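You operate a simulated robot arm through the tools that you are given. There is no shell and no other tool.

Carry out the task below with a simulated robot arm. There is one attempt and no reset: what you move stays moved.

Task
Wipe the blue-capped post's lower end clean, then brush fresh grease over that end.
Fine: yellow wipe first, then the purple brush and the tin; wipe and brush go back; the post stays in the cradle. Set down upright: purple block brush. A coat counts when it lies all over at full strength: go over it till it gets no stronger. What is to be rubbed or washed off counts as gone when no trace of it is left.

Only the result counts: the job must be done as asked and must still hold three seconds after the hand-in. Knocking over, shifting, dropping, spilling or breaking anything else fails it.

Robot
A 6-joint arm with a two-finger parallel gripper, fixed in place. Base frame: the origin is on the floor under the middle of its stand, x ahead of it, y to its left, z up; the work surface is at about z = 0.91. Units: m, degrees, N and s.
With the tool pointing down near the work surface it reaches from about 0.24 to 0.62 m from the base axis. Its first joint turns from -66.0 to 66.0 degrees. Payload 2.7 kg.
The TCP is the grasp point between the finger pads, 0.023 m short of the fingertips. In the tool frame z runs along the fingers and y along their closing line. The gripper opens to 0.094 m. The fingers are 0.038 m wide and 0.01 m thick; the gripper's body (0.054 by 0.096 m) begins 0.039 m behind the TCP.
Orientation is told as [roll, pitch, yaw] about the base's x, y, z axes, in that order, counted from this pose: with the fingers straight down and closing along the base's y, the tool's x points along the base's -x, its y along +y and its z along -z.

Tools
- The arm moves only by the tool apply_moves. Its argument "targets" is a list that holds one entry, the list of rows, each a list of 7 numbers: the shift along the tool's x, y, z in m, then the turn, a rotation vector about the tool's x, y, z in degrees, then the closure in counts, from 0 (fully open) to 255 (shut). In form: [[[x, y, z, rx, ry, rz, grip], ...]]. A call has 1 to 20 rows; each row shifts and turns the commanded pose from where the row before left it, along the tool's axes as they then stand. Rows are played at 5 a second. More than 0.05 m and 8.6 degrees between two rows, or a gripper value outside its range, and nothing of the call is played. Where a pose cannot be reached the arm comes as near as it can. A force on the tool above 40 N (or 10 N above the force at the start of the call, whichever is more), or a blocked arm, ends the call early, and 0.2 s more pass. The fingers move at their own pace (about 0.045 m/s each) and stop on an object; they squeeze with about 34 N. The grip force told is the motor's: it shows also when the fingers shut on nothing. Time passes only in rows, and 0.2 s behind the last, so rows that do not move let the fingers close. The reply holds the time, the measured pose of the TCP, the force on the tool along the base axes, the opening and the grip force, in the units named above and with some noise, with the torque about the TCP (base axes, N m) and any sound that the robot's microphone picked up.
- Cameras (640 x 400 px; columns grow to the right, rows downward): "scene" is fixed at [0.0823, -0.4389, 1.4074]; the picture's right is [0.69, -0.72, 0.00], its down [-0.40, -0.38, -0.83] and it looks along [0.60, 0.58, -0.55] (base axes); focal length 248 px, centre (320, 200). "wrist" rides on the gripper at [0.086, 0.016, -0.075] in the tool frame; the picture's right is [-0.18, 0.98, 0.00], its down [-0.58, -0.11, -0.81] and it looks along [-0.79, -0.15, 0.59] (tool axes); focal length 243 px, centre (320, 200). There is no depth. A picture from a camera that has moved, and an enlarged one, comes with that camera's place and axes in the base frame and with its lens.
- get_image(camera): a new picture of that camera. It takes no simulated time.
- inspect(camera, box): a new picture of the part [left, top, right, bottom] of that camera's present view, enlarged. It takes no simulated time.
- hand_in(): hands the job in; it is judged then, once.

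Nothing tells you positions but the pictures and the camera data. Unless the task says otherwise, let go and move clear before handing in.

The tools are called after ">>>" by a JSON object that holds its "op" and its "data". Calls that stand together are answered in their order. apply_moves: Moves the arm, as the interface text tells. Its arguments: {"type":"object","properties":{"targets":{"type":"array","items":{"type":"array","items":{"type":"array","items":{"type":"number"}}}}},"required":["targets"]} The other tools are called the same way: get_image (camera) takes a picture; inspect (camera, box) takes an enlarged picture of a part of a camera's view; hand_in () hands the job in.

At the start:

```text
clock: 0.0
eef_pos: [0.3378, -0.1221, 1.2743]
tcp_rot: [0.1, 0.1, 0.0]
contact_force: [-0.1, -0.4, -0.6]
moment: [0.0, -0.03, 0.0]
gripper_width: 0.0938
gripper_force: 0.1
```

scene: 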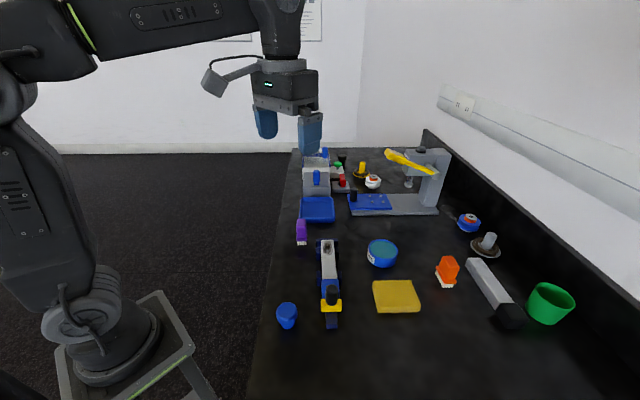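
wrist: 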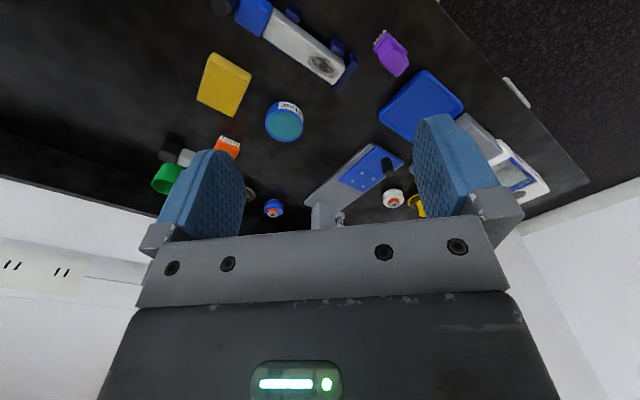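

I see a work surface with a yellow wipe, a purple brush, a blue tin and a post in a cradle; I'll look closer before moving anything.

>>> {"op": "inspect", "data": {"camera": "scene", "box": [260, 200, 440, 340]}}

>>> {"op": "inspect", "data": {"camera": "scene", "box": [280, 130, 460, 240]}}

>>> {"op": "inspect", "data": {"camera": "wrist", "box": [180, 0, 480, 190]}}

```text
2.86 times, centred on (350, 270) of scene
camera zoom: at [0.0823, -0.4389, 1.4074], right [0.69, -0.72, 0.0], down [-0.4, -0.38, -0.83], along [0.6, 0.58, -0.55], focal length 709 px, centre (234, 0)
```

zoom: 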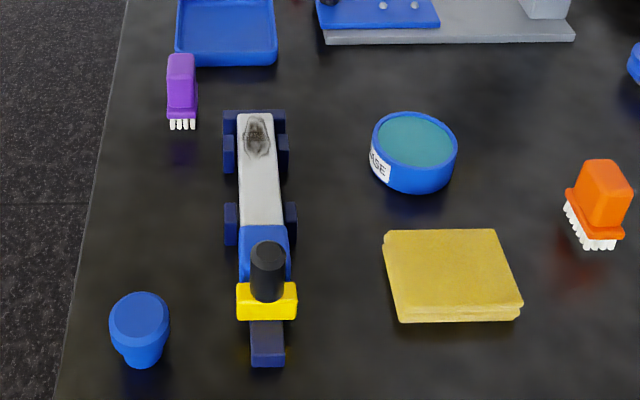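

```text
3.56 times, centred on (370, 185) of scene
camera zoom: at [0.0823, -0.4389, 1.4074], right [0.69, -0.72, 0.0], down [-0.4, -0.38, -0.83], along [0.6, 0.58, -0.55], focal length 882 px, centre (142, 253)
```

zoom: 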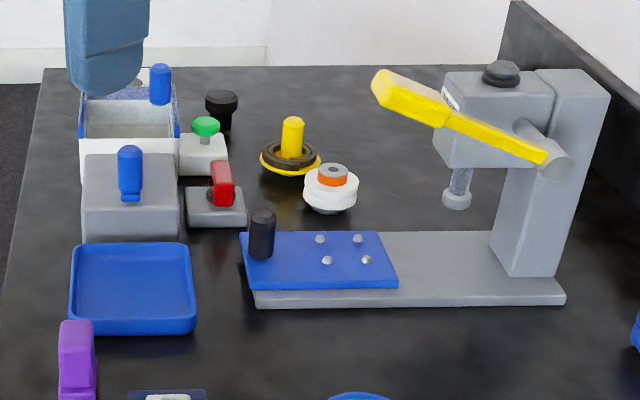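

```text
2.11 times, centred on (330, 95) of wrist
camera zoom: at [0.2512, -0.1063, 1.3482], right [0.18, 0.98, 0.0], down [0.58, -0.11, 0.81], along [0.79, -0.15, -0.59], focal length 511 px, centre (299, 421)
```

zoom: 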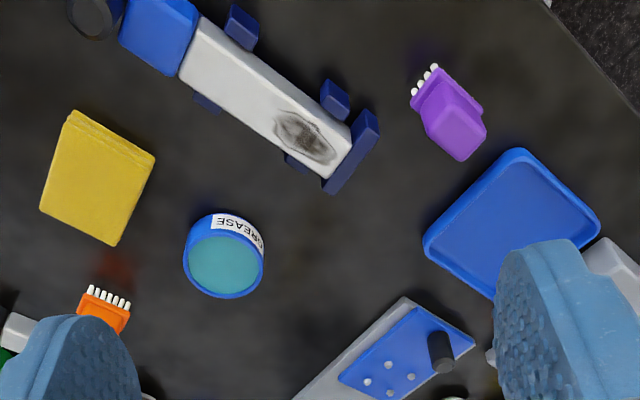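

The scene seems clear: the post lies in the cradle with a smudge on top near the end away from its blue cap. I'll zoom into each item to get sizes before moving.

>>> {"op": "inspect", "data": {"camera": "scene", "box": [285, 210, 365, 260]}}

>>> {"op": "inspect", "data": {"camera": "scene", "box": [300, 230, 380, 280]}}

>>> {"op": "inspect", "data": {"camera": "scene", "box": [300, 270, 380, 320]}}

>>> {"op": "inspect", "data": {"camera": "scene", "box": [355, 270, 435, 320]}}

>>> {"op": "inspect", "data": {"camera": "scene", "box": [345, 230, 425, 280]}}

>>> {"op": "inspect", "data": {"camera": "wrist", "box": [220, 0, 420, 120]}}

```text
8.00 times, centred on (325, 235) of scene
camera zoom: at [0.0823, -0.4389, 1.4074], right [0.69, -0.72, 0.0], down [-0.4, -0.38, -0.83], along [0.6, 0.58, -0.55], focal length 1985 px, centre (280, -80)
```

zoom: 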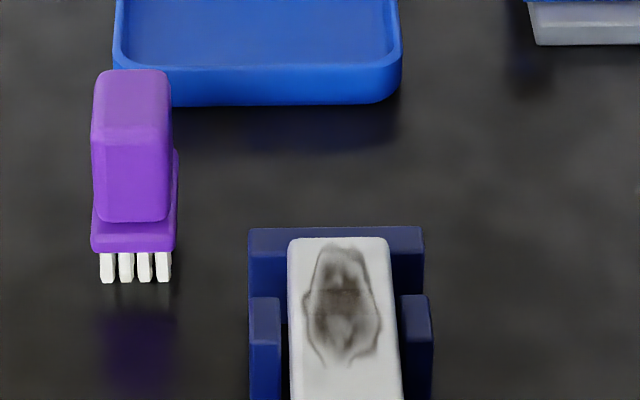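

```text
8.00 times, centred on (340, 255) of scene
camera zoom: at [0.0823, -0.4389, 1.4074], right [0.69, -0.72, 0.0], down [-0.4, -0.38, -0.83], along [0.6, 0.58, -0.55], focal length 1985 px, centre (160, -240)
```

zoom: 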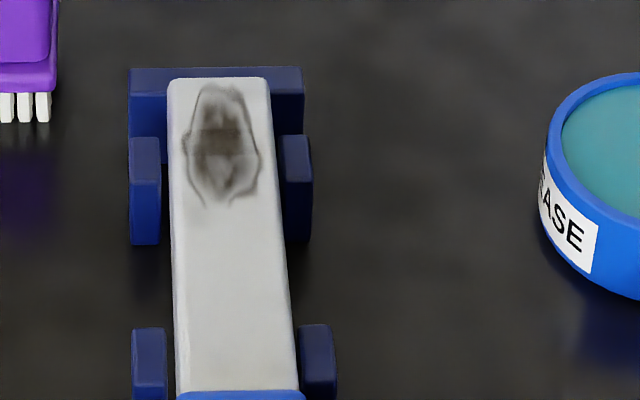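

```text
8.00 times, centred on (340, 295) of scene
camera zoom: at [0.0823, -0.4389, 1.4074], right [0.69, -0.72, 0.0], down [-0.4, -0.38, -0.83], along [0.6, 0.58, -0.55], focal length 1985 px, centre (160, -560)
```

zoom: 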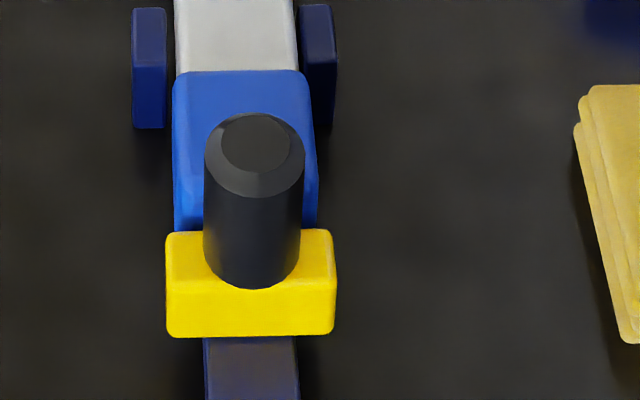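

```text
8.00 times, centred on (395, 295) of scene
camera zoom: at [0.0823, -0.4389, 1.4074], right [0.69, -0.72, 0.0], down [-0.4, -0.38, -0.83], along [0.6, 0.58, -0.55], focal length 1985 px, centre (-280, -560)
```

zoom: 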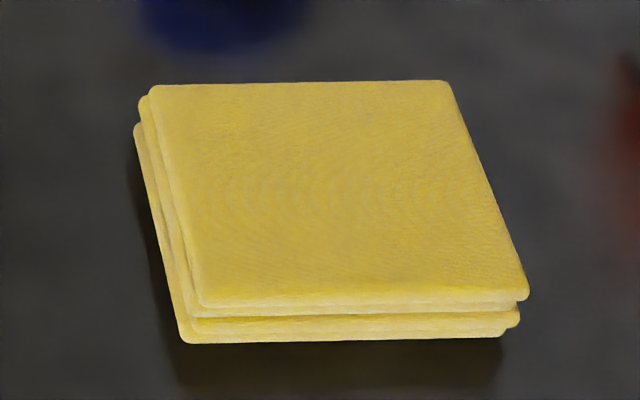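

```text
8.00 times, centred on (385, 255) of scene
camera zoom: at [0.0823, -0.4389, 1.4074], right [0.69, -0.72, 0.0], down [-0.4, -0.38, -0.83], along [0.6, 0.58, -0.55], focal length 1985 px, centre (-200, -240)
```

zoom: 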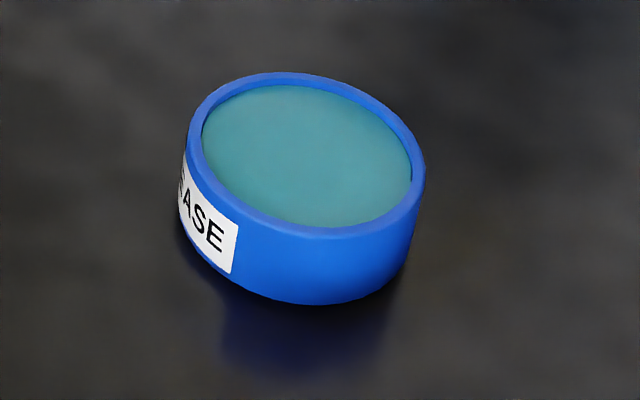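

```text
3.20 times, centred on (320, 60) of wrist
camera zoom: at [0.2512, -0.1063, 1.3482], right [0.18, 0.98, 0.0], down [0.58, -0.11, 0.81], along [0.79, -0.15, -0.59], focal length 776 px, centre (320, 648)
```

zoom: 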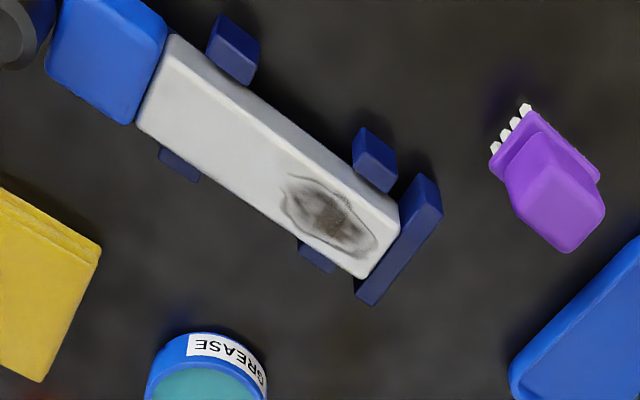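

The wipe looks to be about 0.087 × 0.070 × 0.018 m at (0.451, -0.320), turned 45°. The post's dirty end is near (0.446, -0.113) and the brush near (0.425, -0.035). I'll lower the wrist camera to get better estimates.

>>> {"op": "apply_moves", "data": {"targets": [[[-0.004, 0.002, 0.029, 0, 0, 0, 0], [-0.004, 0.002, 0.029, 0, 0, 0, 0], [-0.004, 0.002, 0.029, 0, 0, 0, 0], [-0.004, 0.002, 0.029, 0, 0, 0, 0], [-0.003, 0.002, 0.029, 0, 0, 0, 0], [-0.003, 0.002, 0.029, 0, 0, 0, 0], [0, 0, 0, 0, 0, 0, 0]]]}}

>>> {"op": "get_image", "data": {"camera": "wrist"}}

>>> {"op": "inspect", "data": {"camera": "wrist", "box": [240, 0, 480, 150]}}

```text
clock: 1.6
eef_pos: [0.3585, -0.1112, 1.0997]
tcp_rot: [0.0, 0.0, 0.0]
contact_force: [-0.1, -0.3, 0.4]
moment: [0.0, 0.01, 0.02]
gripper_width: 0.0938
gripper_force: 0.0
```

```text
taken
camera wrist: at [0.2729, -0.0952, 1.1738], right [0.18, 0.98, 0.0], down [0.58, -0.11, 0.81], along [0.79, -0.15, -0.59], focal length 243 px, centre (320, 200)
```

wrist: 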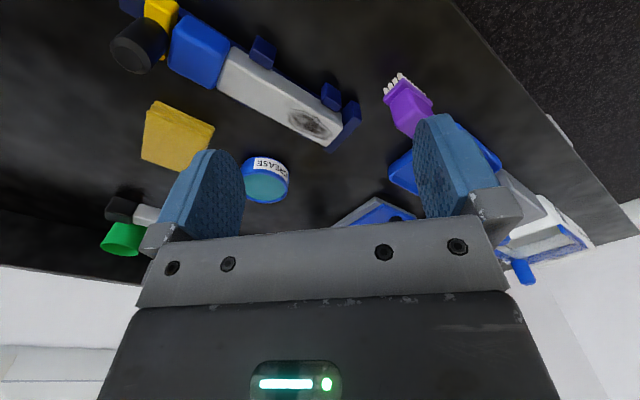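

```text
2.67 times, centred on (360, 75) of wrist
camera zoom: at [0.2729, -0.0952, 1.1738], right [0.18, 0.98, 0.0], down [0.58, -0.11, 0.81], along [0.79, -0.15, -0.59], focal length 647 px, centre (213, 533)
```

zoom: 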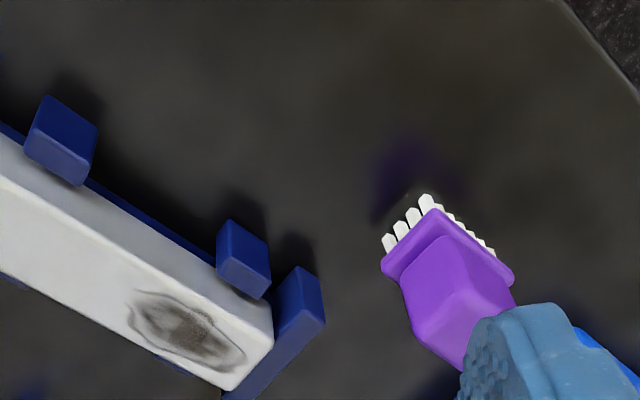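

The brush's bristle footprint is about 0.043 × 0.025 m, centred near (0.438, -0.026), and the wipe is turned 45°. I'll rotate the gripper to close across the wipe's short side and hover above it.

>>> {"op": "apply_moves", "data": {"targets": [[[0, 0, 0, 0, 0, 7.5, 0], [0, 0, 0, 0, 0, 7.5, 0], [0, 0, 0, 0, 0, 7.5, 0], [0, 0, 0, 0, 0, 7.5, 0], [0, 0, 0, 0, 0, 7.5, 0], [0, 0, 0, 0, 0, 7.5, 0], [-0.0266, -0.0103, 0, 0, 0, 0, 0], [-0.0266, -0.0103, 0, 0, 0, 0, 0], [-0.0266, -0.0103, 0, 0, 0, 0, 0], [-0.0266, -0.0103, 0, 0, 0, 0, 0], [-0.0266, -0.0103, 0, 0, 0, 0, 0], [-0.0266, -0.0103, 0, 0, 0, 0, 0], [-0.0266, -0.0103, 0, 0, 0, 0, 0], [-0.0266, -0.0103, 0, 0, 0, 0, 0], [0, 0, 0, 0, 0, 0, 0], [0, 0, 0, 0, 0, 0, 0]]]}}

>>> {"op": "get_image", "data": {"camera": "wrist"}}

>>> {"op": "get_image", "data": {"camera": "scene"}}

```text
clock: 5.0
eef_pos: [0.4519, -0.3198, 1.0995]
tcp_rot: [0.0, 0.0, -45.0]
contact_force: [-0.4, -0.4, -0.5]
moment: [0.03, 0.03, 0.02]
gripper_width: 0.0941
gripper_force: 0.1
```

```text
taken
camera wrist: at [0.4032, -0.2469, 1.1742], right [0.82, 0.57, 0.0], down [0.33, -0.49, 0.81], along [0.46, -0.67, -0.59], focal length 243 px, centre (320, 200)
```

wrist: 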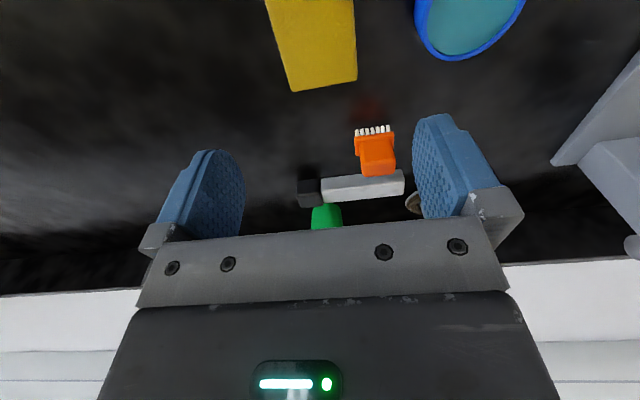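

```text
taken
```

scene: 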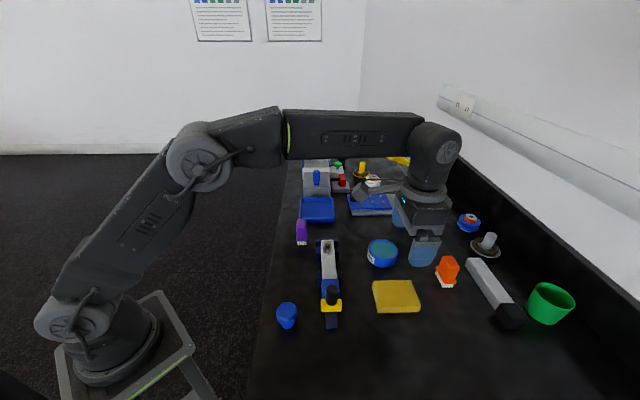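

The wrist view agrees with my estimate of the wipe, centred at about (0.451, -0.322). I'll descend over it with the fingers open.

>>> {"op": "apply_moves", "data": {"targets": [[[-0.001, -0.002, 0.02, 0, 0, 0, 0], [0, 0, 0.02, 0, 0, 0, 0], [0, 0, 0.02, 0, 0, 0, 0], [0, 0, 0.02, 0, 0, 0, 0], [0, 0, 0.02, 0, 0, 0, 0], [0, 0, 0.02, 0, 0, 0, 0], [0, 0, 0.01, 0, 0, 0, 0], [0, 0, 0.01, 0, 0, 0, 0], [0, 0, 0, 0, 0, 0, 0]]]}}

>>> {"op": "get_image", "data": {"camera": "wrist"}}

>>> {"op": "inspect", "data": {"camera": "scene", "box": [340, 220, 468, 320]}}

```text
clock: 7.0
eef_pos: [0.4497, -0.3206, 0.9599]
tcp_rot: [0.0, 0.0, -45.0]
contact_force: [0.0, -0.3, 0.3]
moment: [-0.02, 0.03, 0.01]
gripper_width: 0.094
gripper_force: 0.0
```

```text
taken
camera wrist: at [0.4016, -0.2484, 1.0344], right [0.82, 0.57, 0.0], down [0.33, -0.49, 0.81], along [0.46, -0.67, -0.59], focal length 243 px, centre (320, 200)
```

wrist: 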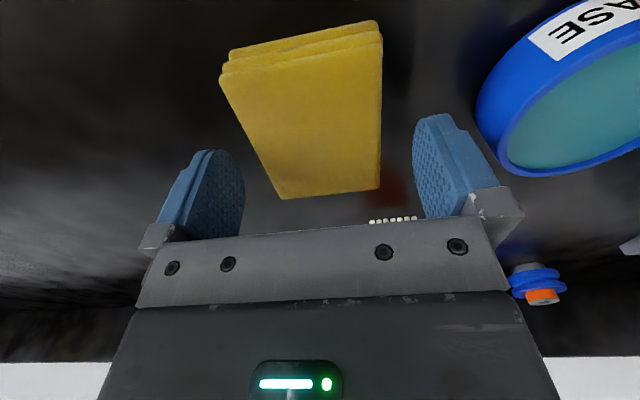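

```text
4.00 times, centred on (404, 270) of scene
camera zoom: at [0.0823, -0.4389, 1.4074], right [0.69, -0.72, 0.0], down [-0.4, -0.38, -0.83], along [0.6, 0.58, -0.55], focal length 992 px, centre (-16, -80)
```

zoom: 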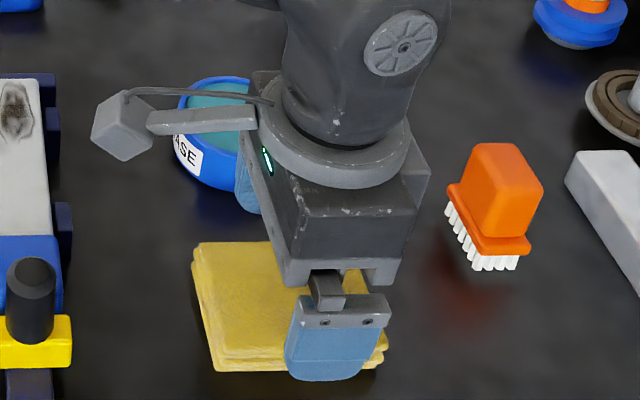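

The fingers straddle the wipe with about 12 mm on each side. I'll lower until the tips are about 5 mm above the surface, then close.

>>> {"op": "apply_moves", "data": {"targets": [[[-0.002, 0, 0.008, 0, 0, 0, 0], [0, 0, 0.008, 0, 0, 0, 0], [0, 0, 0.006, 0, 0, 0, 0], [0, 0, 0, 0, 0, 0, 0], [0, 0, 0, 0, 0, 0, 255], [0, 0, 0, 0, 0, 0, 255], [0, 0, 0, 0, 0, 0, 255], [0, 0, 0, 0, 0, 0, 255], [0, 0, 0, 0, 0, 0, 255]]]}}

>>> {"op": "get_image", "data": {"camera": "wrist"}}

>>> {"op": "inspect", "data": {"camera": "scene", "box": [340, 220, 468, 320]}}

```text
clock: 9.0
eef_pos: [0.4515, -0.3215, 0.9379]
tcp_rot: [0.0, 0.0, -45.1]
contact_force: [0.4, -0.1, 0.6]
moment: [-0.02, -0.03, -0.04]
gripper_width: 0.069
gripper_force: 33.6
```

```text
taken
camera wrist: at [0.4029, -0.25, 1.0129], right [0.83, 0.56, 0.0], down [0.33, -0.49, 0.81], along [0.46, -0.67, -0.59], focal length 243 px, centre (320, 200)
```

wrist: 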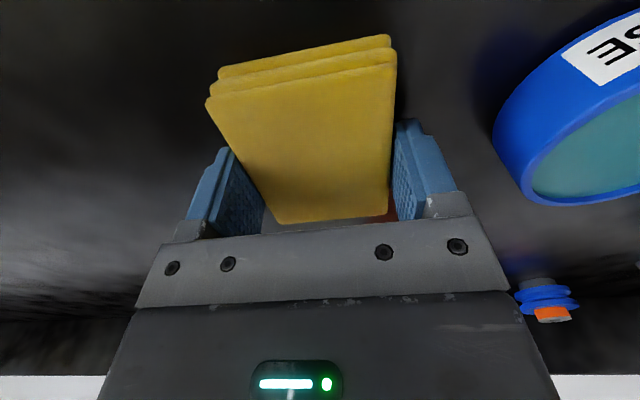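

```text
4.00 times, centred on (404, 270) of scene
camera zoom: at [0.0823, -0.4389, 1.4074], right [0.69, -0.72, 0.0], down [-0.4, -0.38, -0.83], along [0.6, 0.58, -0.55], focal length 992 px, centre (-16, -80)
```

zoom: 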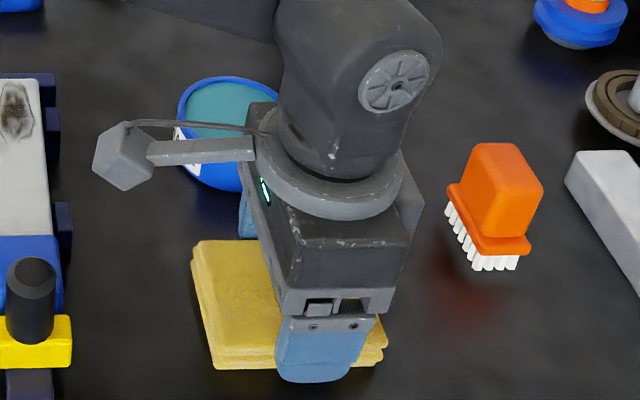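

The wipe is gripped at 0.069 m; its home pose is TCP (0.4515, -0.3215, 0.938) at yaw -45°. I'll lift it and carry it over the dirty end of the post.

>>> {"op": "apply_moves", "data": {"targets": [[[0, 0, -0.01, 0, 0, 0, 255], [0, 0, -0.02, 0, 0, 0, 255], [0, 0, -0.02, 0, 0, 0, 255], [0, 0, -0.02, 0, 0, 0, 255], [0, 0, -0.02, 0, 0, 0, 255], [0, 0, -0.02, 0, 0, 0, 255], [0.0216, 0.0165, 0, 0, 0, 0, 255], [0.0216, 0.0165, 0, 0, 0, 0, 255], [0.0216, 0.0165, 0, 0, 0, 0, 255], [0.0216, 0.0165, 0, 0, 0, 0, 255], [0.0216, 0.0165, 0, 0, 0, 0, 255], [0.0216, 0.0165, 0, 0, 0, 0, 255], [0.0216, 0.0165, 0, 0, 0, 0, 255], [0, 0, 0, 0, 0, 0, 255], [0, 0, 0, 0, 0, 0, 255]]]}}

>>> {"op": "get_image", "data": {"camera": "wrist"}}

>>> {"op": "inspect", "data": {"camera": "scene", "box": [270, 190, 398, 290]}}

```text
clock: 12.2
eef_pos: [0.4275, -0.1324, 1.0484]
tcp_rot: [-0.1, 0.0, -45.0]
contact_force: [-0.1, -0.2, -0.3]
moment: [-0.01, -0.01, 0.02]
gripper_width: 0.0691
gripper_force: 34.2
```

```text
taken
camera wrist: at [0.378, -0.0604, 1.123], right [0.83, 0.56, 0.0], down [0.33, -0.49, 0.81], along [0.46, -0.67, -0.59], focal length 243 px, centre (320, 200)
```

wrist: 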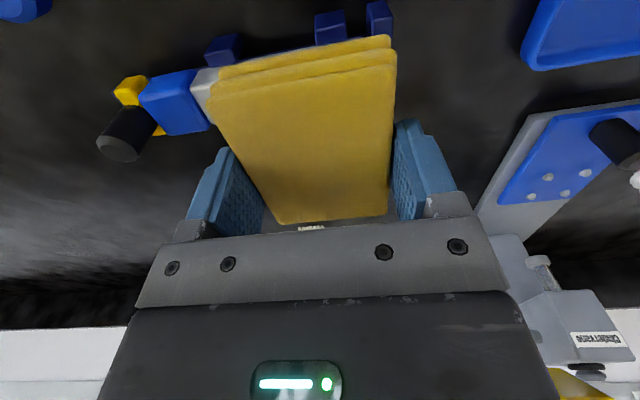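

```text
4.00 times, centred on (334, 240) of scene
camera zoom: at [0.0823, -0.4389, 1.4074], right [0.69, -0.72, 0.0], down [-0.4, -0.38, -0.83], along [0.6, 0.58, -0.55], focal length 992 px, centre (264, 40)
```

zoom: 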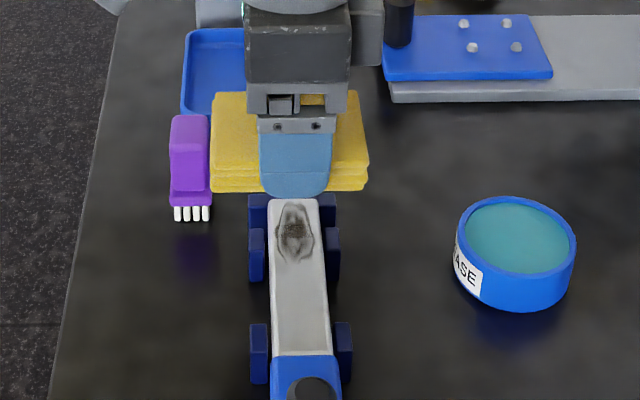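

The wipe hovers over the dirty end and clears the brush. I'll descend carefully and look for contact in the force reading.

>>> {"op": "apply_moves", "data": {"targets": [[[0, 0, 0.015, 0, 0, 0, 255], [0, 0, 0.015, 0, 0, 0, 255], [0, 0, 0.01, 0, 0, 0, 255], [0, 0, 0.006, 0, 0, 0, 255], [0, 0, 0, 0, 0, 0, 255]]]}}

>>> {"op": "get_image", "data": {"camera": "wrist"}}

>>> {"op": "inspect", "data": {"camera": "scene", "box": [270, 190, 398, 290]}}

```text
clock: 13.4
eef_pos: [0.4266, -0.1344, 1.0011]
tcp_rot: [0.0, 0.1, -45.1]
contact_force: [-0.3, 0.1, 0.4]
moment: [0.01, 0.0, -0.02]
gripper_width: 0.0691
gripper_force: 33.9
```

```text
taken
camera wrist: at [0.3781, -0.0613, 1.0756], right [0.82, 0.57, 0.0], down [0.33, -0.49, 0.81], along [0.46, -0.67, -0.59], focal length 243 px, centre (320, 200)
```

wrist: 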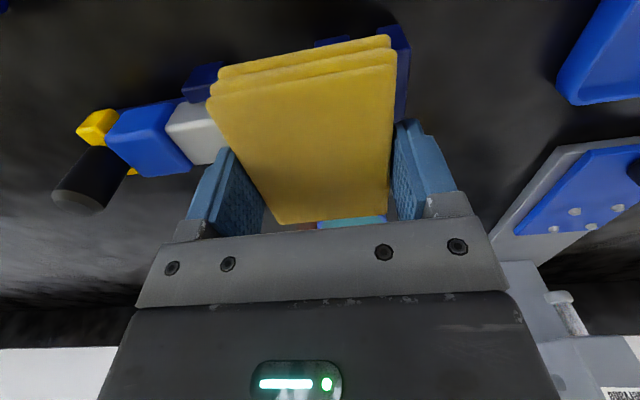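

```text
4.00 times, centred on (334, 240) of scene
camera zoom: at [0.0823, -0.4389, 1.4074], right [0.69, -0.72, 0.0], down [-0.4, -0.38, -0.83], along [0.6, 0.58, -0.55], focal length 992 px, centre (264, 40)
```

zoom: 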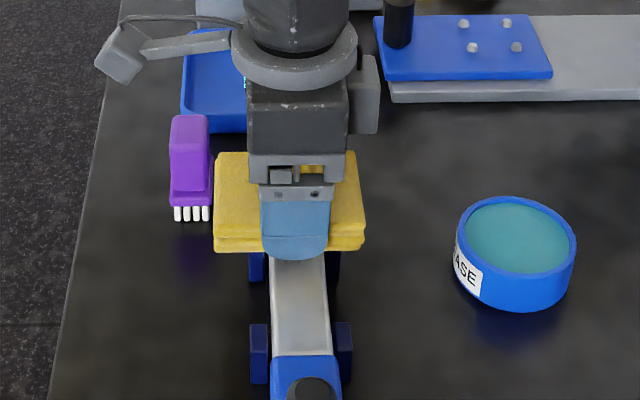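

No contact yet at 1.001, so I'll keep lowering in 2 mm steps while watching the force.

>>> {"op": "apply_moves", "data": {"targets": [[[0, 0, 0.002, 0, 0, 0, 255], [0, 0, 0.002, 0, 0, 0, 255], [0, 0, 0.002, 0, 0, 0, 255], [0, 0, 0.002, 0, 0, 0, 255], [0, 0, 0, 0, 0, 0, 255]]]}}

```text
clock: 14.6
eef_pos: [0.4271, -0.1343, 0.993]
tcp_rot: [0.0, 0.1, -45.0]
contact_force: [0.1, -0.2, -0.3]
moment: [0.0, 0.01, 0.01]
gripper_width: 0.0691
gripper_force: 34.5
```

>>> {"op": "apply_moves", "data": {"targets": [[[0, 0, 0.0015, 0, 0, 0, 255], [0, 0, 0.0015, 0, 0, 0, 255], [0, 0, 0.0015, 0, 0, 0, 255], [0, 0, 0, 0, 0, 0, 255]]]}}

```text
clock: 15.6
eef_pos: [0.4265, -0.1347, 0.9889]
tcp_rot: [0.0, 0.0, -45.0]
contact_force: [0.5, -0.7, 0.1]
moment: [-0.01, 0.0, 0.0]
gripper_width: 0.0692
gripper_force: 34.4
```

Still free at z = 0.989, so I'll continue down in small steps.

>>> {"op": "apply_moves", "data": {"targets": [[[0, 0, 0.001, 0, 0, 0, 255], [0, 0, 0.001, 0, 0, 0, 255], [0, 0, 0.001, 0, 0, 0, 255], [0, 0, 0, 0, 0, 0, 255]]]}}

>>> {"op": "inspect", "data": {"camera": "scene", "box": [290, 215, 370, 265]}}

```text
clock: 16.6
eef_pos: [0.4258, -0.133, 0.9869]
tcp_rot: [0.0, 0.0, -44.9]
contact_force: [0.7, -0.2, -0.3]
moment: [-0.01, 0.03, -0.01]
gripper_width: 0.0691
gripper_force: 33.9
```

```text
8.00 times, centred on (330, 240) of scene
camera zoom: at [0.0823, -0.4389, 1.4074], right [0.69, -0.72, 0.0], down [-0.4, -0.38, -0.83], along [0.6, 0.58, -0.55], focal length 1985 px, centre (240, -120)
```

zoom: 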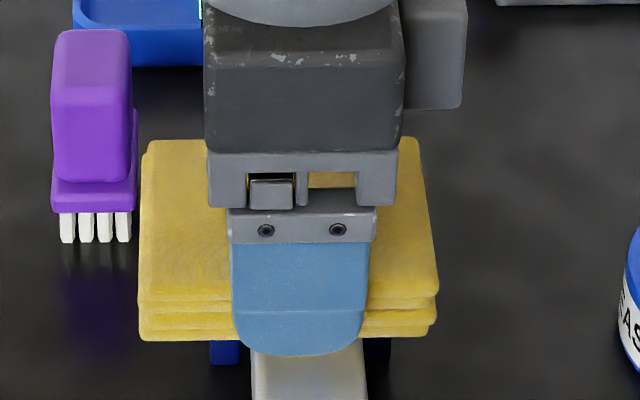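

>>> {"op": "apply_moves", "data": {"targets": [[[0, 0, 0.001, 0, 0, 0, 255], [0, 0, 0.001, 0, 0, 0, 255], [0, 0, 0.001, 0, 0, 0, 255], [0, 0, 0, 0, 0, 0, 255]]]}}

```text
clock: 17.6
eef_pos: [0.4278, -0.1341, 0.984]
tcp_rot: [0.0, -0.1, -44.9]
contact_force: [-2.3, 2.6, 9.1]
moment: [0.05, 0.12, 0.01]
gripper_width: 0.0689
gripper_force: 33.5
```

Contact at about 9 N of pressing force. I'll rub gently sideways and along the post, in small strokes.

>>> {"op": "apply_moves", "data": {"targets": [[[-0.005, 0, 0, 0, 0, 0, 255], [-0.005, 0, 0, 0, 0, 0, 255], [0.005, 0, 0, 0, 0, 0, 255], [0.005, 0, 0, 0, 0, 0, 255], [0.005, 0, 0, 0, 0, 0, 255], [-0.005, 0, 0, 0, 0, 0, 255], [0, 0, 0, 0, 0, 0, 255]]]}}

>>> {"op": "inspect", "data": {"camera": "scene", "box": [290, 215, 370, 265]}}

```text
clock: 19.2
eef_pos: [0.4247, -0.1348, 0.9838]
tcp_rot: [0.0, 0.0, -45.1]
contact_force: [-7.2, 11.2, 27.0]
moment: [0.18, 0.25, -0.06]
gripper_width: 0.069
gripper_force: 33.8
```

```text
8.00 times, centred on (330, 240) of scene
camera zoom: at [0.0818, -0.4385, 1.4076], right [0.69, -0.72, 0.0], down [-0.4, -0.38, -0.83], along [0.6, 0.58, -0.55], focal length 1985 px, centre (240, -120)
```

zoom: 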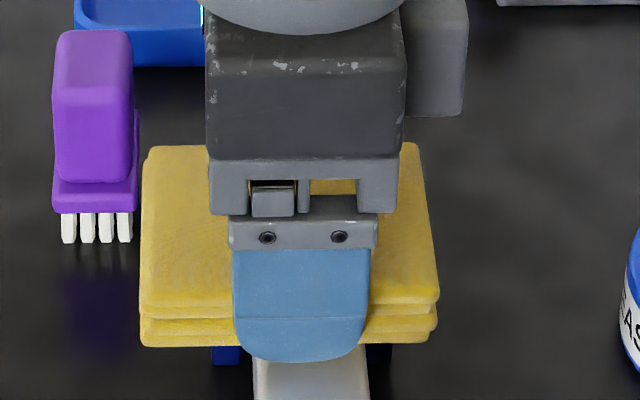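

The pressing force rose to 27 N, so I'll ease up about 1 mm and continue with strokes along the post axis.

>>> {"op": "apply_moves", "data": {"targets": [[[0, 0, -0.001, 0, 0, 0, 255], [0, 0.004, 0, 0, 0, 0, 255], [0, 0.004, 0, 0, 0, 0, 255], [0, -0.004, 0, 0, 0, 0, 255], [0, -0.004, 0, 0, 0, 0, 255], [0, 0, 0, 0, 0, 0, 255]]]}}

```text
clock: 20.6
eef_pos: [0.4255, -0.1327, 0.9836]
tcp_rot: [0.0, 0.0, -45.0]
contact_force: [3.4, 3.3, 7.4]
moment: [0.03, -0.15, 0.06]
gripper_width: 0.0693
gripper_force: 34.2
```

>>> {"op": "apply_moves", "data": {"targets": [[[0, 0, -0.01, 0, 0, 0, 255], [0, 0, -0.02, 0, 0, 0, 255], [0, 0, -0.03, 0, 0, 0, 255], [0, 0, 0, 0, 0, 0, 255]]]}}

>>> {"op": "inspect", "data": {"camera": "scene", "box": [300, 230, 380, 280]}}

```text
clock: 21.6
eef_pos: [0.4249, -0.1325, 1.0459]
tcp_rot: [0.0, 0.0, -45.0]
contact_force: [-0.1, -0.1, 0.0]
moment: [-0.02, -0.02, 0.03]
gripper_width: 0.0691
gripper_force: 34.3
```

```text
8.00 times, centred on (340, 255) of scene
camera zoom: at [0.0823, -0.4389, 1.4074], right [0.69, -0.72, 0.0], down [-0.4, -0.38, -0.83], along [0.6, 0.58, -0.55], focal length 1985 px, centre (160, -240)
```

zoom: 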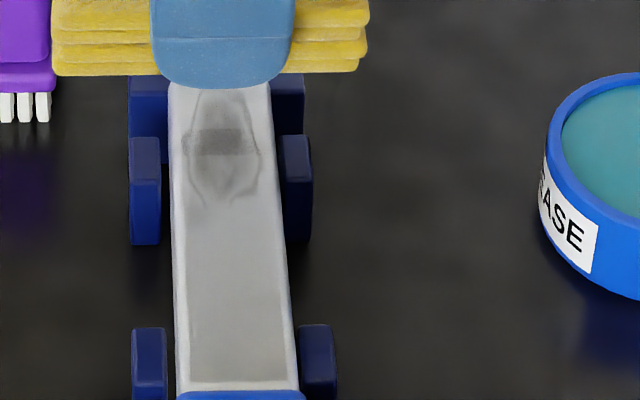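

The smudge has lightened a lot but traces remain. I'll go down again and rub more.

>>> {"op": "apply_moves", "data": {"targets": [[[0, 0, 0.03, 0, 0, 0, 255], [0, 0, 0.02, 0, 0, 0, 255], [0, 0, 0.01, 0, 0, 0, 255], [0, 0, 0.002, 0, 0, 0, 255], [0, 0, 0.001, 0, 0, 0, 255], [0, 0, 0, 0, 0, 0, 255]]]}}

```text
clock: 23.0
eef_pos: [0.4265, -0.1349, 0.9841]
tcp_rot: [0.0, -0.3, -44.9]
contact_force: [-8.0, 2.4, 34.5]
moment: [-0.08, 0.51, -0.04]
gripper_width: 0.0692
gripper_force: 33.6
```

>>> {"op": "apply_moves", "data": {"targets": [[[0, 0, -0.001, 0, 0, 0, 255], [-0.004, 0, 0, 0, 0, 0, 255], [-0.004, 0, 0, 0, 0, 0, 255], [0.004, 0, 0, 0, 0, 0, 255], [0.004, 0, 0, 0, 0, 0, 255], [0.004, 0, 0, 0, 0, 0, 255], [-0.004, 0, 0, 0, 0, 0, 255], [0, 0, 0, 0, 0, 0, 255]]]}}

```text
clock: 24.8
eef_pos: [0.4265, -0.1334, 0.9835]
tcp_rot: [0.0, 0.1, -44.9]
contact_force: [-7.8, 7.8, 25.3]
moment: [0.13, 0.11, 0.02]
gripper_width: 0.0691
gripper_force: 34.1
```

>>> {"op": "apply_moves", "data": {"targets": [[[-0.006, 0.002, 0, 0, 0, 0, 255], [-0.006, 0, 0, 0, 0, 0, 255], [0.006, 0.002, 0, 0, 0, 0, 255], [0.006, 0, 0, 0, 0, 0, 255], [0.006, 0.002, 0, 0, 0, 0, 255], [-0.006, 0, 0, 0, 0, 0, 255], [-0.006, 0.002, 0, 0, 0, 0, 255], [-0.006, 0, 0, 0, 0, 0, 255], [0.006, 0, 0, 0, 0, 0, 255], [0.006, 0, 0, 0, 0, 0, 255], [0, 0, 0, 0, 0, 0, 255]]]}}

```text
clock: 27.2
eef_pos: [0.4321, -0.1285, 0.9825]
tcp_rot: [0.0, -0.3, -45.0]
contact_force: [5.0, -7.6, 18.0]
moment: [-0.3, -0.17, 0.05]
gripper_width: 0.0689
gripper_force: 33.9
```

>>> {"op": "apply_moves", "data": {"targets": [[[0, 0, -0.01, 0, 0, 0, 255], [0, 0, -0.02, 0, 0, 0, 255], [0, 0, -0.03, 0, 0, 0, 255], [0, 0, 0, 0, 0, 0, 255]]]}}

>>> {"op": "inspect", "data": {"camera": "scene", "box": [300, 230, 380, 280]}}

```text
clock: 28.2
eef_pos: [0.4323, -0.1277, 1.0419]
tcp_rot: [-0.1, 0.1, -45.1]
contact_force: [-1.1, 0.4, -0.1]
moment: [0.02, -0.03, -0.03]
gripper_width: 0.0688
gripper_force: 34.5
```

```text
8.00 times, centred on (340, 255) of scene
camera zoom: at [0.0823, -0.4389, 1.4074], right [0.69, -0.72, 0.0], down [-0.4, -0.38, -0.83], along [0.6, 0.58, -0.55], focal length 1985 px, centre (160, -240)
```

zoom: 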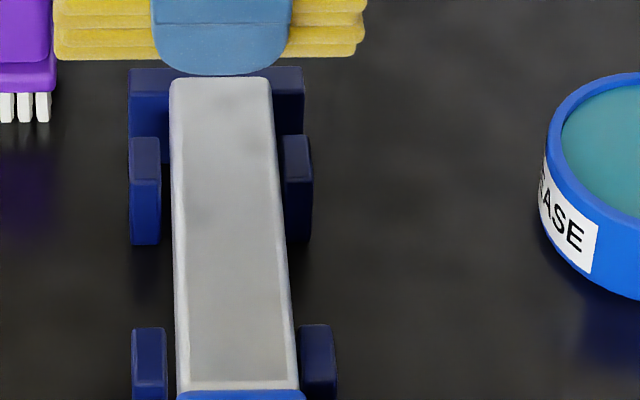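

The smudge looks nearly gone. I'll move the wipe away to see the post in clear light.

>>> {"op": "apply_moves", "data": {"targets": [[[-0.02, -0.01, -0.02, 0, 0, 0, 255], [-0.025, -0.015, -0.02, 0, 0, 0, 255], [-0.025, -0.015, -0.01, 0, 0, 0, 255], [-0.025, -0.015, 0, 0, 0, 0, 255], [-0.025, -0.015, 0, 0, 0, 0, 255], [-0.025, -0.015, 0, 0, 0, 0, 255], [0, 0, 0, 0, 0, 0, 255], [0, 0, 0, 0, 0, 0, 255]]]}}

>>> {"op": "inspect", "data": {"camera": "scene", "box": [300, 230, 380, 280]}}

>>> {"op": "inspect", "data": {"camera": "scene", "box": [314, 234, 346, 254]}}

>>> {"op": "get_image", "data": {"camera": "scene"}}

```text
clock: 30.0
eef_pos: [0.4737, -0.2901, 1.093]
tcp_rot: [0.0, 0.0, -45.0]
contact_force: [0.2, 0.6, -0.2]
moment: [0.0, -0.01, 0.02]
gripper_width: 0.0691
gripper_force: 33.8
```

```text
8.00 times, centred on (340, 255) of scene
camera zoom: at [0.0823, -0.4389, 1.4074], right [0.69, -0.72, 0.0], down [-0.4, -0.38, -0.83], along [0.6, 0.58, -0.55], focal length 1985 px, centre (160, -240)
```

zoom: 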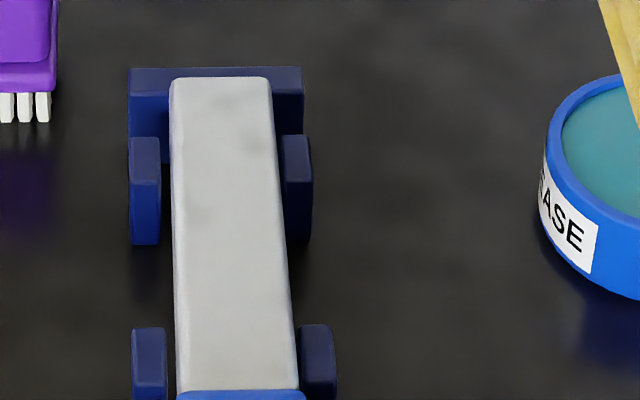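

```text
16.00 times, centred on (330, 244) of scene
camera zoom: at [0.0823, -0.4389, 1.4074], right [0.69, -0.72, 0.0], down [-0.4, -0.38, -0.83], along [0.6, 0.58, -0.55], focal length 3970 px, centre (160, -504)
```

zoom: 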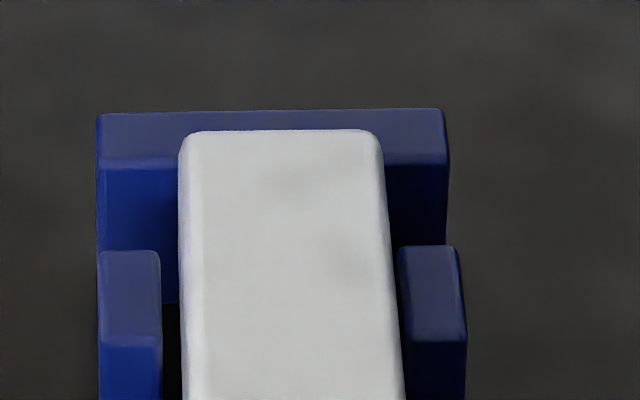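

```text
taken
```

scene: 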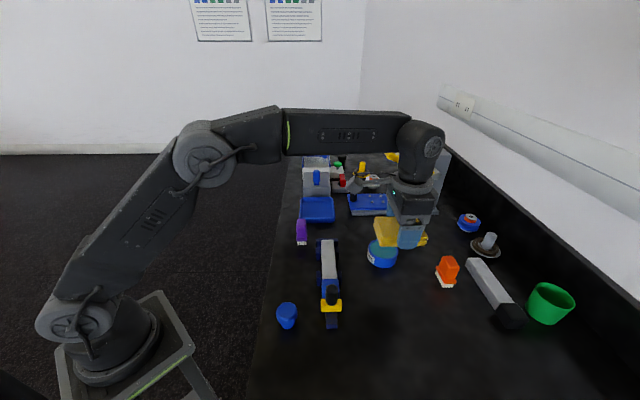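

The post top looks almost clean, but there may be very faint traces. I'll go back for another thorough round over the whole end.

>>> {"op": "apply_moves", "data": {"targets": [[[0.024, 0.0129, 0, 0, 0, 0, 255], [0.024, 0.0129, 0, 0, 0, 0, 255], [0.024, 0.0129, 0, 0, 0, 0, 255], [0.024, 0.0129, 0.015, 0, 0, 0, 255], [0.024, 0.0129, 0.015, 0, 0, 0, 255], [0.024, 0.0129, 0.015, 0, 0, 0, 255], [0, 0, 0.03, 0, 0, 0, 255], [0, 0, 0.02, 0, 0, 0, 255], [0, 0, 0.011, 0, 0, 0, 255], [0, 0, 0.002, 0, 0, 0, 255], [0, 0, 0.001, 0, 0, 0, 255], [0, 0, 0, 0, 0, 0, 255]]]}}

```text
clock: 32.6
eef_pos: [0.4271, -0.1346, 0.9843]
tcp_rot: [0.0, 0.0, -45.0]
contact_force: [0.1, -0.1, 0.2]
moment: [-0.02, 0.01, 0.02]
gripper_width: 0.0691
gripper_force: 34.7
```

>>> {"op": "apply_moves", "data": {"targets": [[[0, 0, 0.001, 0, 0, 0, 255], [0, 0, 0.001, 0, 0, 0, 255], [0, 0, 0, 0, 0, 0, 255]]]}}

```text
clock: 33.4
eef_pos: [0.4273, -0.1352, 0.9832]
tcp_rot: [0.0, -0.2, -45.1]
contact_force: [-7.0, 0.5, 18.3]
moment: [-0.04, 0.17, 0.0]
gripper_width: 0.069
gripper_force: 34.1
```

Pressing at 18 N. Now I'll rub in crossing strokes over the whole end.

>>> {"op": "apply_moves", "data": {"targets": [[[-0.006, 0.002, 0, 0, 0, 0, 255], [-0.004, 0.002, 0, 0, 0, 0, 255], [0.006, 0, 0, 0, 0, 0, 255], [0.006, 0, 0, 0, 0, 0, 255], [0.006, 0.002, 0, 0, 0, 0, 255], [-0.006, 0, 0, 0, 0, 0, 255], [-0.006, 0.002, 0, 0, 0, 0, 255], [-0.006, 0, 0, 0, 0, 0, 255], [0.006, -0.002, 0, 0, 0, 0, 255], [0.006, -0.002, 0, 0, 0, 0, 255], [0.006, -0.002, 0, 0, 0, 0, 255], [-0.006, -0.002, 0, 0, 0, 0, 255], [-0.006, -0.002, 0, 0, 0, 0, 255], [-0.006, -0.002, 0, 0, 0, 0, 255], [0.006, -0.002, 0, 0, 0, 0, 255], [0.006, 0.002, 0, 0, 0, 0, 255], [0.004, 0.002, 0, 0, 0, 0, 255], [-0.004, 0.002, 0, 0, 0, 0, 255], [0, 0, 0, 0, 0, 0, 255]]]}}

```text
clock: 34.9
eef_pos: [0.4312, -0.1265, 0.983]
tcp_rot: [-0.1, 0.2, -45.0]
contact_force: [-0.2, -0.7, 5.2]
moment: [-0.05, -0.12, -0.01]
gripper_width: 0.0691
gripper_force: 34.2
stopped in row 7: the force on the tool passed its limit at 43 N (the readings are from after the stop); the commanded pose is now the measured one
```

The force limit tripped briefly, and the reading is now 5 N. I'll continue with slower, lighter strokes.

>>> {"op": "apply_moves", "data": {"targets": [[[-0.003, 0, 0, 0, 0, 0, 255], [-0.003, 0, 0, 0, 0, 0, 255], [-0.003, -0.001, 0, 0, 0, 0, 255], [-0.003, -0.001, 0, 0, 0, 0, 255], [0.004, -0.001, 0, 0, 0, 0, 255], [0.004, 0, 0, 0, 0, 0, 255], [0.004, -0.001, 0, 0, 0, 0, 255], [0.004, 0, 0, 0, 0, 0, 255], [-0.004, -0.001, 0, 0, 0, 0, 255], [0, 0, 0, 0, 0, 0, 255]]]}}

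```text
clock: 37.1
eef_pos: [0.4252, -0.1309, 0.9832]
tcp_rot: [0.0, 0.5, -45.0]
contact_force: [-2.0, 5.6, 13.4]
moment: [0.12, -0.07, 0.09]
gripper_width: 0.069
gripper_force: 34.0
```

>>> {"op": "apply_moves", "data": {"targets": [[[-0.004, 0, 0, 0, 0, 0, 255], [-0.004, -0.001, 0, 0, 0, 0, 255], [-0.004, -0.001, 0, 0, 0, 0, 255], [0.004, -0.001, 0, 0, 0, 0, 255], [0.004, 0, 0, 0, 0, 0, 255], [0.004, -0.001, 0, 0, 0, 0, 255], [0.004, 0, 0, 0, 0, 0, 255], [-0.004, 0, 0, 0, 0, 0, 255], [-0.004, 0, 0, 0, 0, 0, 255], [0, 0.004, 0, 0, 0, 0, 255], [0, 0.004, 0, 0, 0, 0, 255], [0, 0.004, 0, 0, 0, 0, 255], [0, 0, 0, 0, 0, 0, 255]]]}}

```text
clock: 39.9
eef_pos: [0.4355, -0.1266, 0.9838]
tcp_rot: [-0.1, 0.3, -45.0]
contact_force: [-3.7, -6.5, 15.6]
moment: [-0.32, 0.0, -0.1]
gripper_width: 0.0688
gripper_force: 34.1
```

Now I'll lift and check the surface again in clear light.

>>> {"op": "apply_moves", "data": {"targets": [[[0, 0, -0.01, 0, 0, 0, 255], [0, 0, -0.02, 0, 0, 0, 255], [0, 0, -0.03, 0, 0, 0, 255], [-0.024, -0.012, -0.025, 0, 0, 0, 255], [-0.025, -0.015, -0.025, 0, 0, 0, 255], [-0.025, -0.015, 0, 0, 0, 0, 255], [-0.025, -0.015, 0, 0, 0, 0, 255], [-0.025, -0.02, 0, 0, 0, 0, 255], [-0.025, -0.02, 0, 0, 0, 0, 255], [-0.01, -0.02, 0, 0, 0, 0, 255], [0, 0, 0, 0, 0, 0, 255], [0, 0, 0, 0, 0, 0, 255]]]}}

>>> {"op": "inspect", "data": {"camera": "scene", "box": [300, 230, 380, 280]}}

>>> {"op": "inspect", "data": {"camera": "scene", "box": [314, 234, 346, 254]}}

>>> {"op": "get_image", "data": {"camera": "wrist"}}

```text
clock: 42.5
eef_pos: [0.4661, -0.323, 1.0905]
tcp_rot: [-0.1, 0.3, -45.0]
contact_force: [0.5, 0.7, -0.5]
moment: [-0.03, 0.01, -0.04]
gripper_width: 0.069
gripper_force: 34.4
```

```text
8.00 times, centred on (340, 255) of scene
camera zoom: at [0.0823, -0.4389, 1.4074], right [0.69, -0.72, 0.0], down [-0.4, -0.38, -0.83], along [0.6, 0.58, -0.55], focal length 1985 px, centre (160, -240)
```

zoom: 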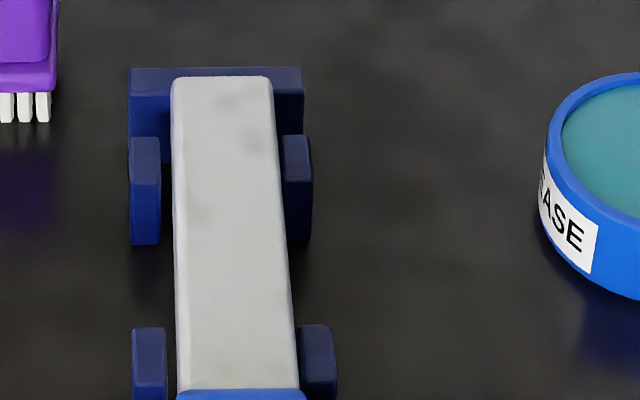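

```text
16.00 times, centred on (330, 244) of scene
camera zoom: at [0.0823, -0.4389, 1.4074], right [0.69, -0.72, 0.0], down [-0.4, -0.38, -0.83], along [0.6, 0.58, -0.55], focal length 3970 px, centre (160, -504)
```

zoom: 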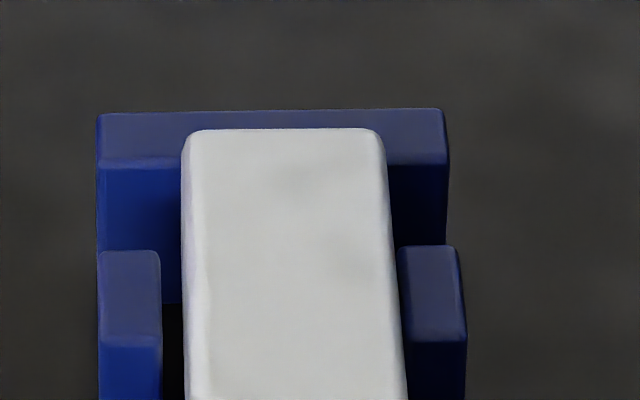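

```text
taken
camera wrist: at [0.4173, -0.2507, 1.1657], right [0.83, 0.56, 0.0], down [0.34, -0.49, 0.8], along [0.45, -0.66, -0.6], focal length 243 px, centre (320, 200)
```

wrist: 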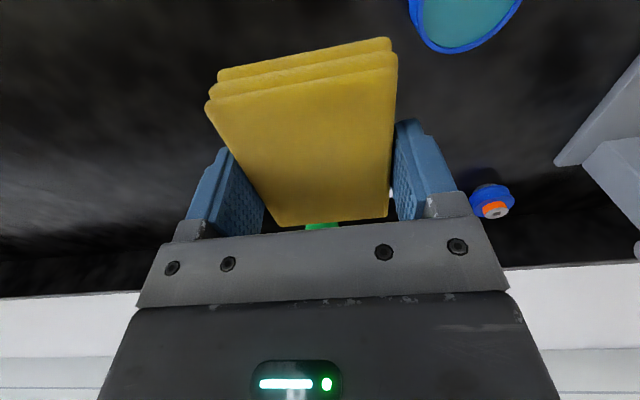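

I'd like a closer look at the faint spots before concluding. I'll bring the wrist camera (wipe still held, well above everything) to where it can see the post end beside the wipe.

>>> {"op": "apply_moves", "data": {"targets": [[[0.0234, -0.0057, -0.0038, 0, 0, 0, 255], [0.0234, -0.0057, -0.0038, 0, 0, 0, 255], [0.0234, -0.0057, -0.0038, 0, 0, 0, 255], [0.0234, -0.0057, -0.0038, 0, 0, 0, 255], [0.0234, -0.0057, -0.0038, 0, 0, 0, 255], [0.0234, -0.0057, -0.0038, 0, 0, 0, 255], [0.0234, -0.0057, -0.0038, 0, 0, 0, 255], [0.0234, -0.0057, -0.0038, 0, 0, 0, 255], [0.0234, -0.0057, -0.0038, 0, 0, 0, 255], [0, 0, 0, 0, 0, 0, 255], [0, 0, 0, 0, 0, 0, 255]]]}}

>>> {"op": "get_image", "data": {"camera": "wrist"}}

>>> {"op": "inspect", "data": {"camera": "wrist", "box": [400, 10, 592, 130]}}

```text
clock: 44.9
eef_pos: [0.2799, -0.2121, 1.1278]
tcp_rot: [0.0, 0.2, -45.0]
contact_force: [0.3, -0.2, -0.3]
moment: [-0.01, 0.06, -0.01]
gripper_width: 0.0688
gripper_force: 34.3
```

```text
taken
camera wrist: at [0.2317, -0.1394, 1.2023], right [0.83, 0.56, 0.0], down [0.34, -0.49, 0.8], along [0.45, -0.66, -0.6], focal length 243 px, centre (320, 200)
```

wrist: 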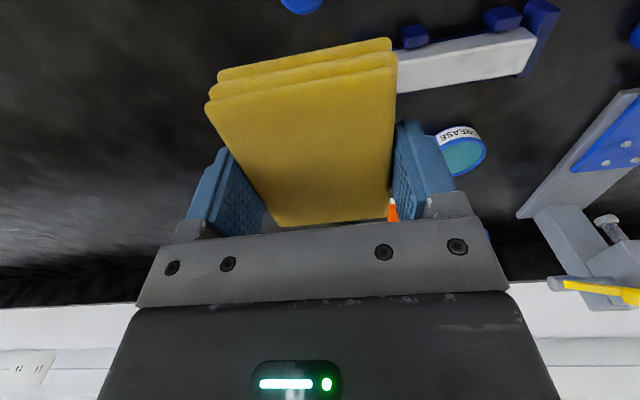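

```text
3.33 times, centred on (496, 70) of wrist
camera zoom: at [0.2317, -0.1394, 1.2023], right [0.83, 0.56, 0.0], down [0.34, -0.49, 0.8], along [0.45, -0.66, -0.6], focal length 809 px, centre (-267, 633)
```

zoom: 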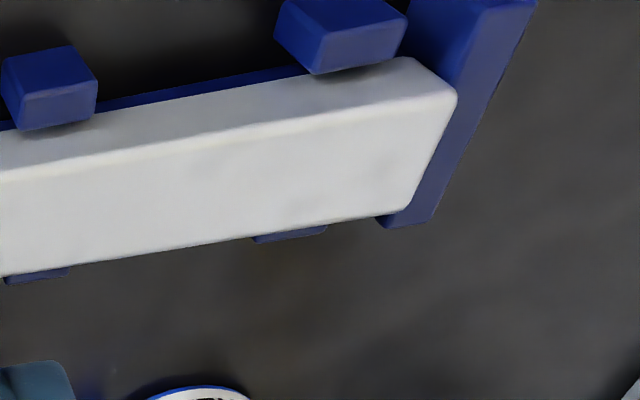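

>>> {"op": "inspect", "data": {"camera": "wrist", "box": [450, 20, 546, 80]}}

>>> {"op": "inspect", "data": {"camera": "scene", "box": [306, 236, 354, 266]}}

>>> {"op": "inspect", "data": {"camera": "scene", "box": [310, 254, 358, 284]}}

```text
6.67 times, centred on (498, 50) of wrist
camera zoom: at [0.2317, -0.1394, 1.2023], right [0.83, 0.56, 0.0], down [0.34, -0.49, 0.8], along [0.45, -0.66, -0.6], focal length 1618 px, centre (-867, 1200)
```

zoom: 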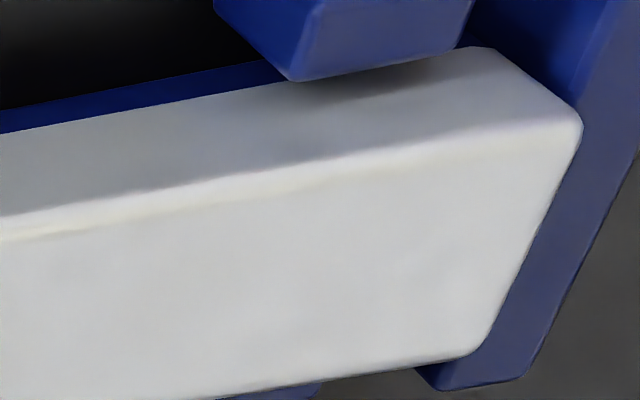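

```text
13.33 times, centred on (330, 251) of scene
camera zoom: at [0.0823, -0.4389, 1.4074], right [0.69, -0.72, 0.0], down [-0.4, -0.38, -0.83], along [0.6, 0.58, -0.55], focal length 3308 px, centre (187, -480)
```

zoom: 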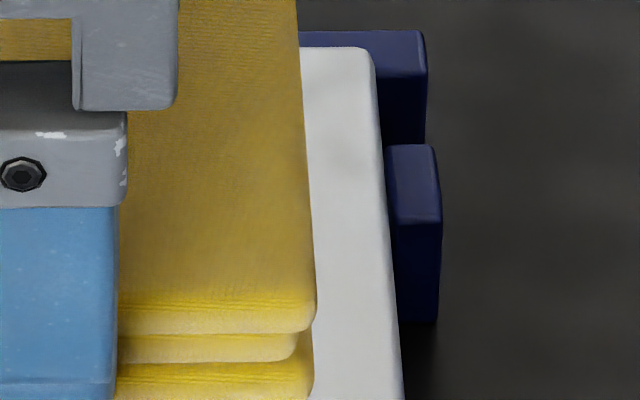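

```text
13.33 times, centred on (334, 269) of scene
camera zoom: at [0.0823, -0.4389, 1.4074], right [0.69, -0.72, 0.0], down [-0.4, -0.38, -0.83], along [0.6, 0.58, -0.55], focal length 3308 px, centre (133, -720)
```

zoom: 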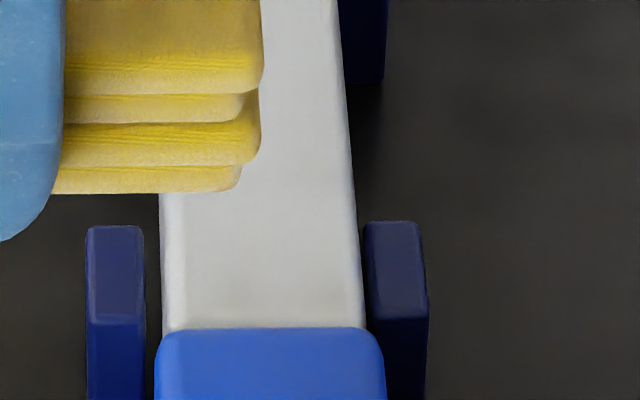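

The surface looks clean up close with only very faint mottling. To be safe I'll do one more full round of wiping before putting the wipe back.

>>> {"op": "apply_moves", "data": {"targets": [[[-0.0069, 0.0227, 0, 0, 0, 0, 255], [-0.0069, 0.0227, 0, 0, 0, 0, 255], [-0.0069, 0.0227, 0.01, 0, 0, 0, 255], [-0.0069, 0.0227, 0.01, 0, 0, 0, 255], [-0.0069, 0.0227, 0.02, 0, 0, 0, 255], [-0.0069, 0.0227, 0.02, 0, 0, 0, 255], [-0.0069, 0.0227, 0.02, 0, 0, 0, 255], [0, 0, 0.03, 0, 0, 0, 255], [0, 0, 0.02, 0, 0, 0, 255], [0, 0, 0.01, 0, 0, 0, 255], [0, 0, 0.002, 0, 0, 0, 255], [0, 0, 0, 0, 0, 0, 255], [0, 0, 0, 0, 0, 0, 255]]]}}

```text
clock: 47.7
eef_pos: [0.4262, -0.1328, 0.9865]
tcp_rot: [0.0, 0.4, -45.0]
contact_force: [0.3, 0.0, -1.1]
moment: [-0.02, -0.02, 0.02]
gripper_width: 0.0689
gripper_force: 33.8
```

>>> {"op": "apply_moves", "data": {"targets": [[[0, 0, 0, -0.22, -0.22, 0, 255], [0, 0, 0.001, 0, 0, 0, 255], [0, 0, 0.001, 0, 0, 0, 255], [0, 0, 0.001, 0, 0, 0, 255], [0, 0, 0.0005, 0, 0, 0, 255], [0, 0, 0, 0, 0, 0, 255]]]}}

```text
clock: 49.1
eef_pos: [0.4258, -0.1317, 0.9825]
tcp_rot: [0.3, 0.0, -45.0]
contact_force: [-1.3, 1.8, 14.5]
moment: [-0.3, 0.26, 0.0]
gripper_width: 0.0693
gripper_force: 33.8
```

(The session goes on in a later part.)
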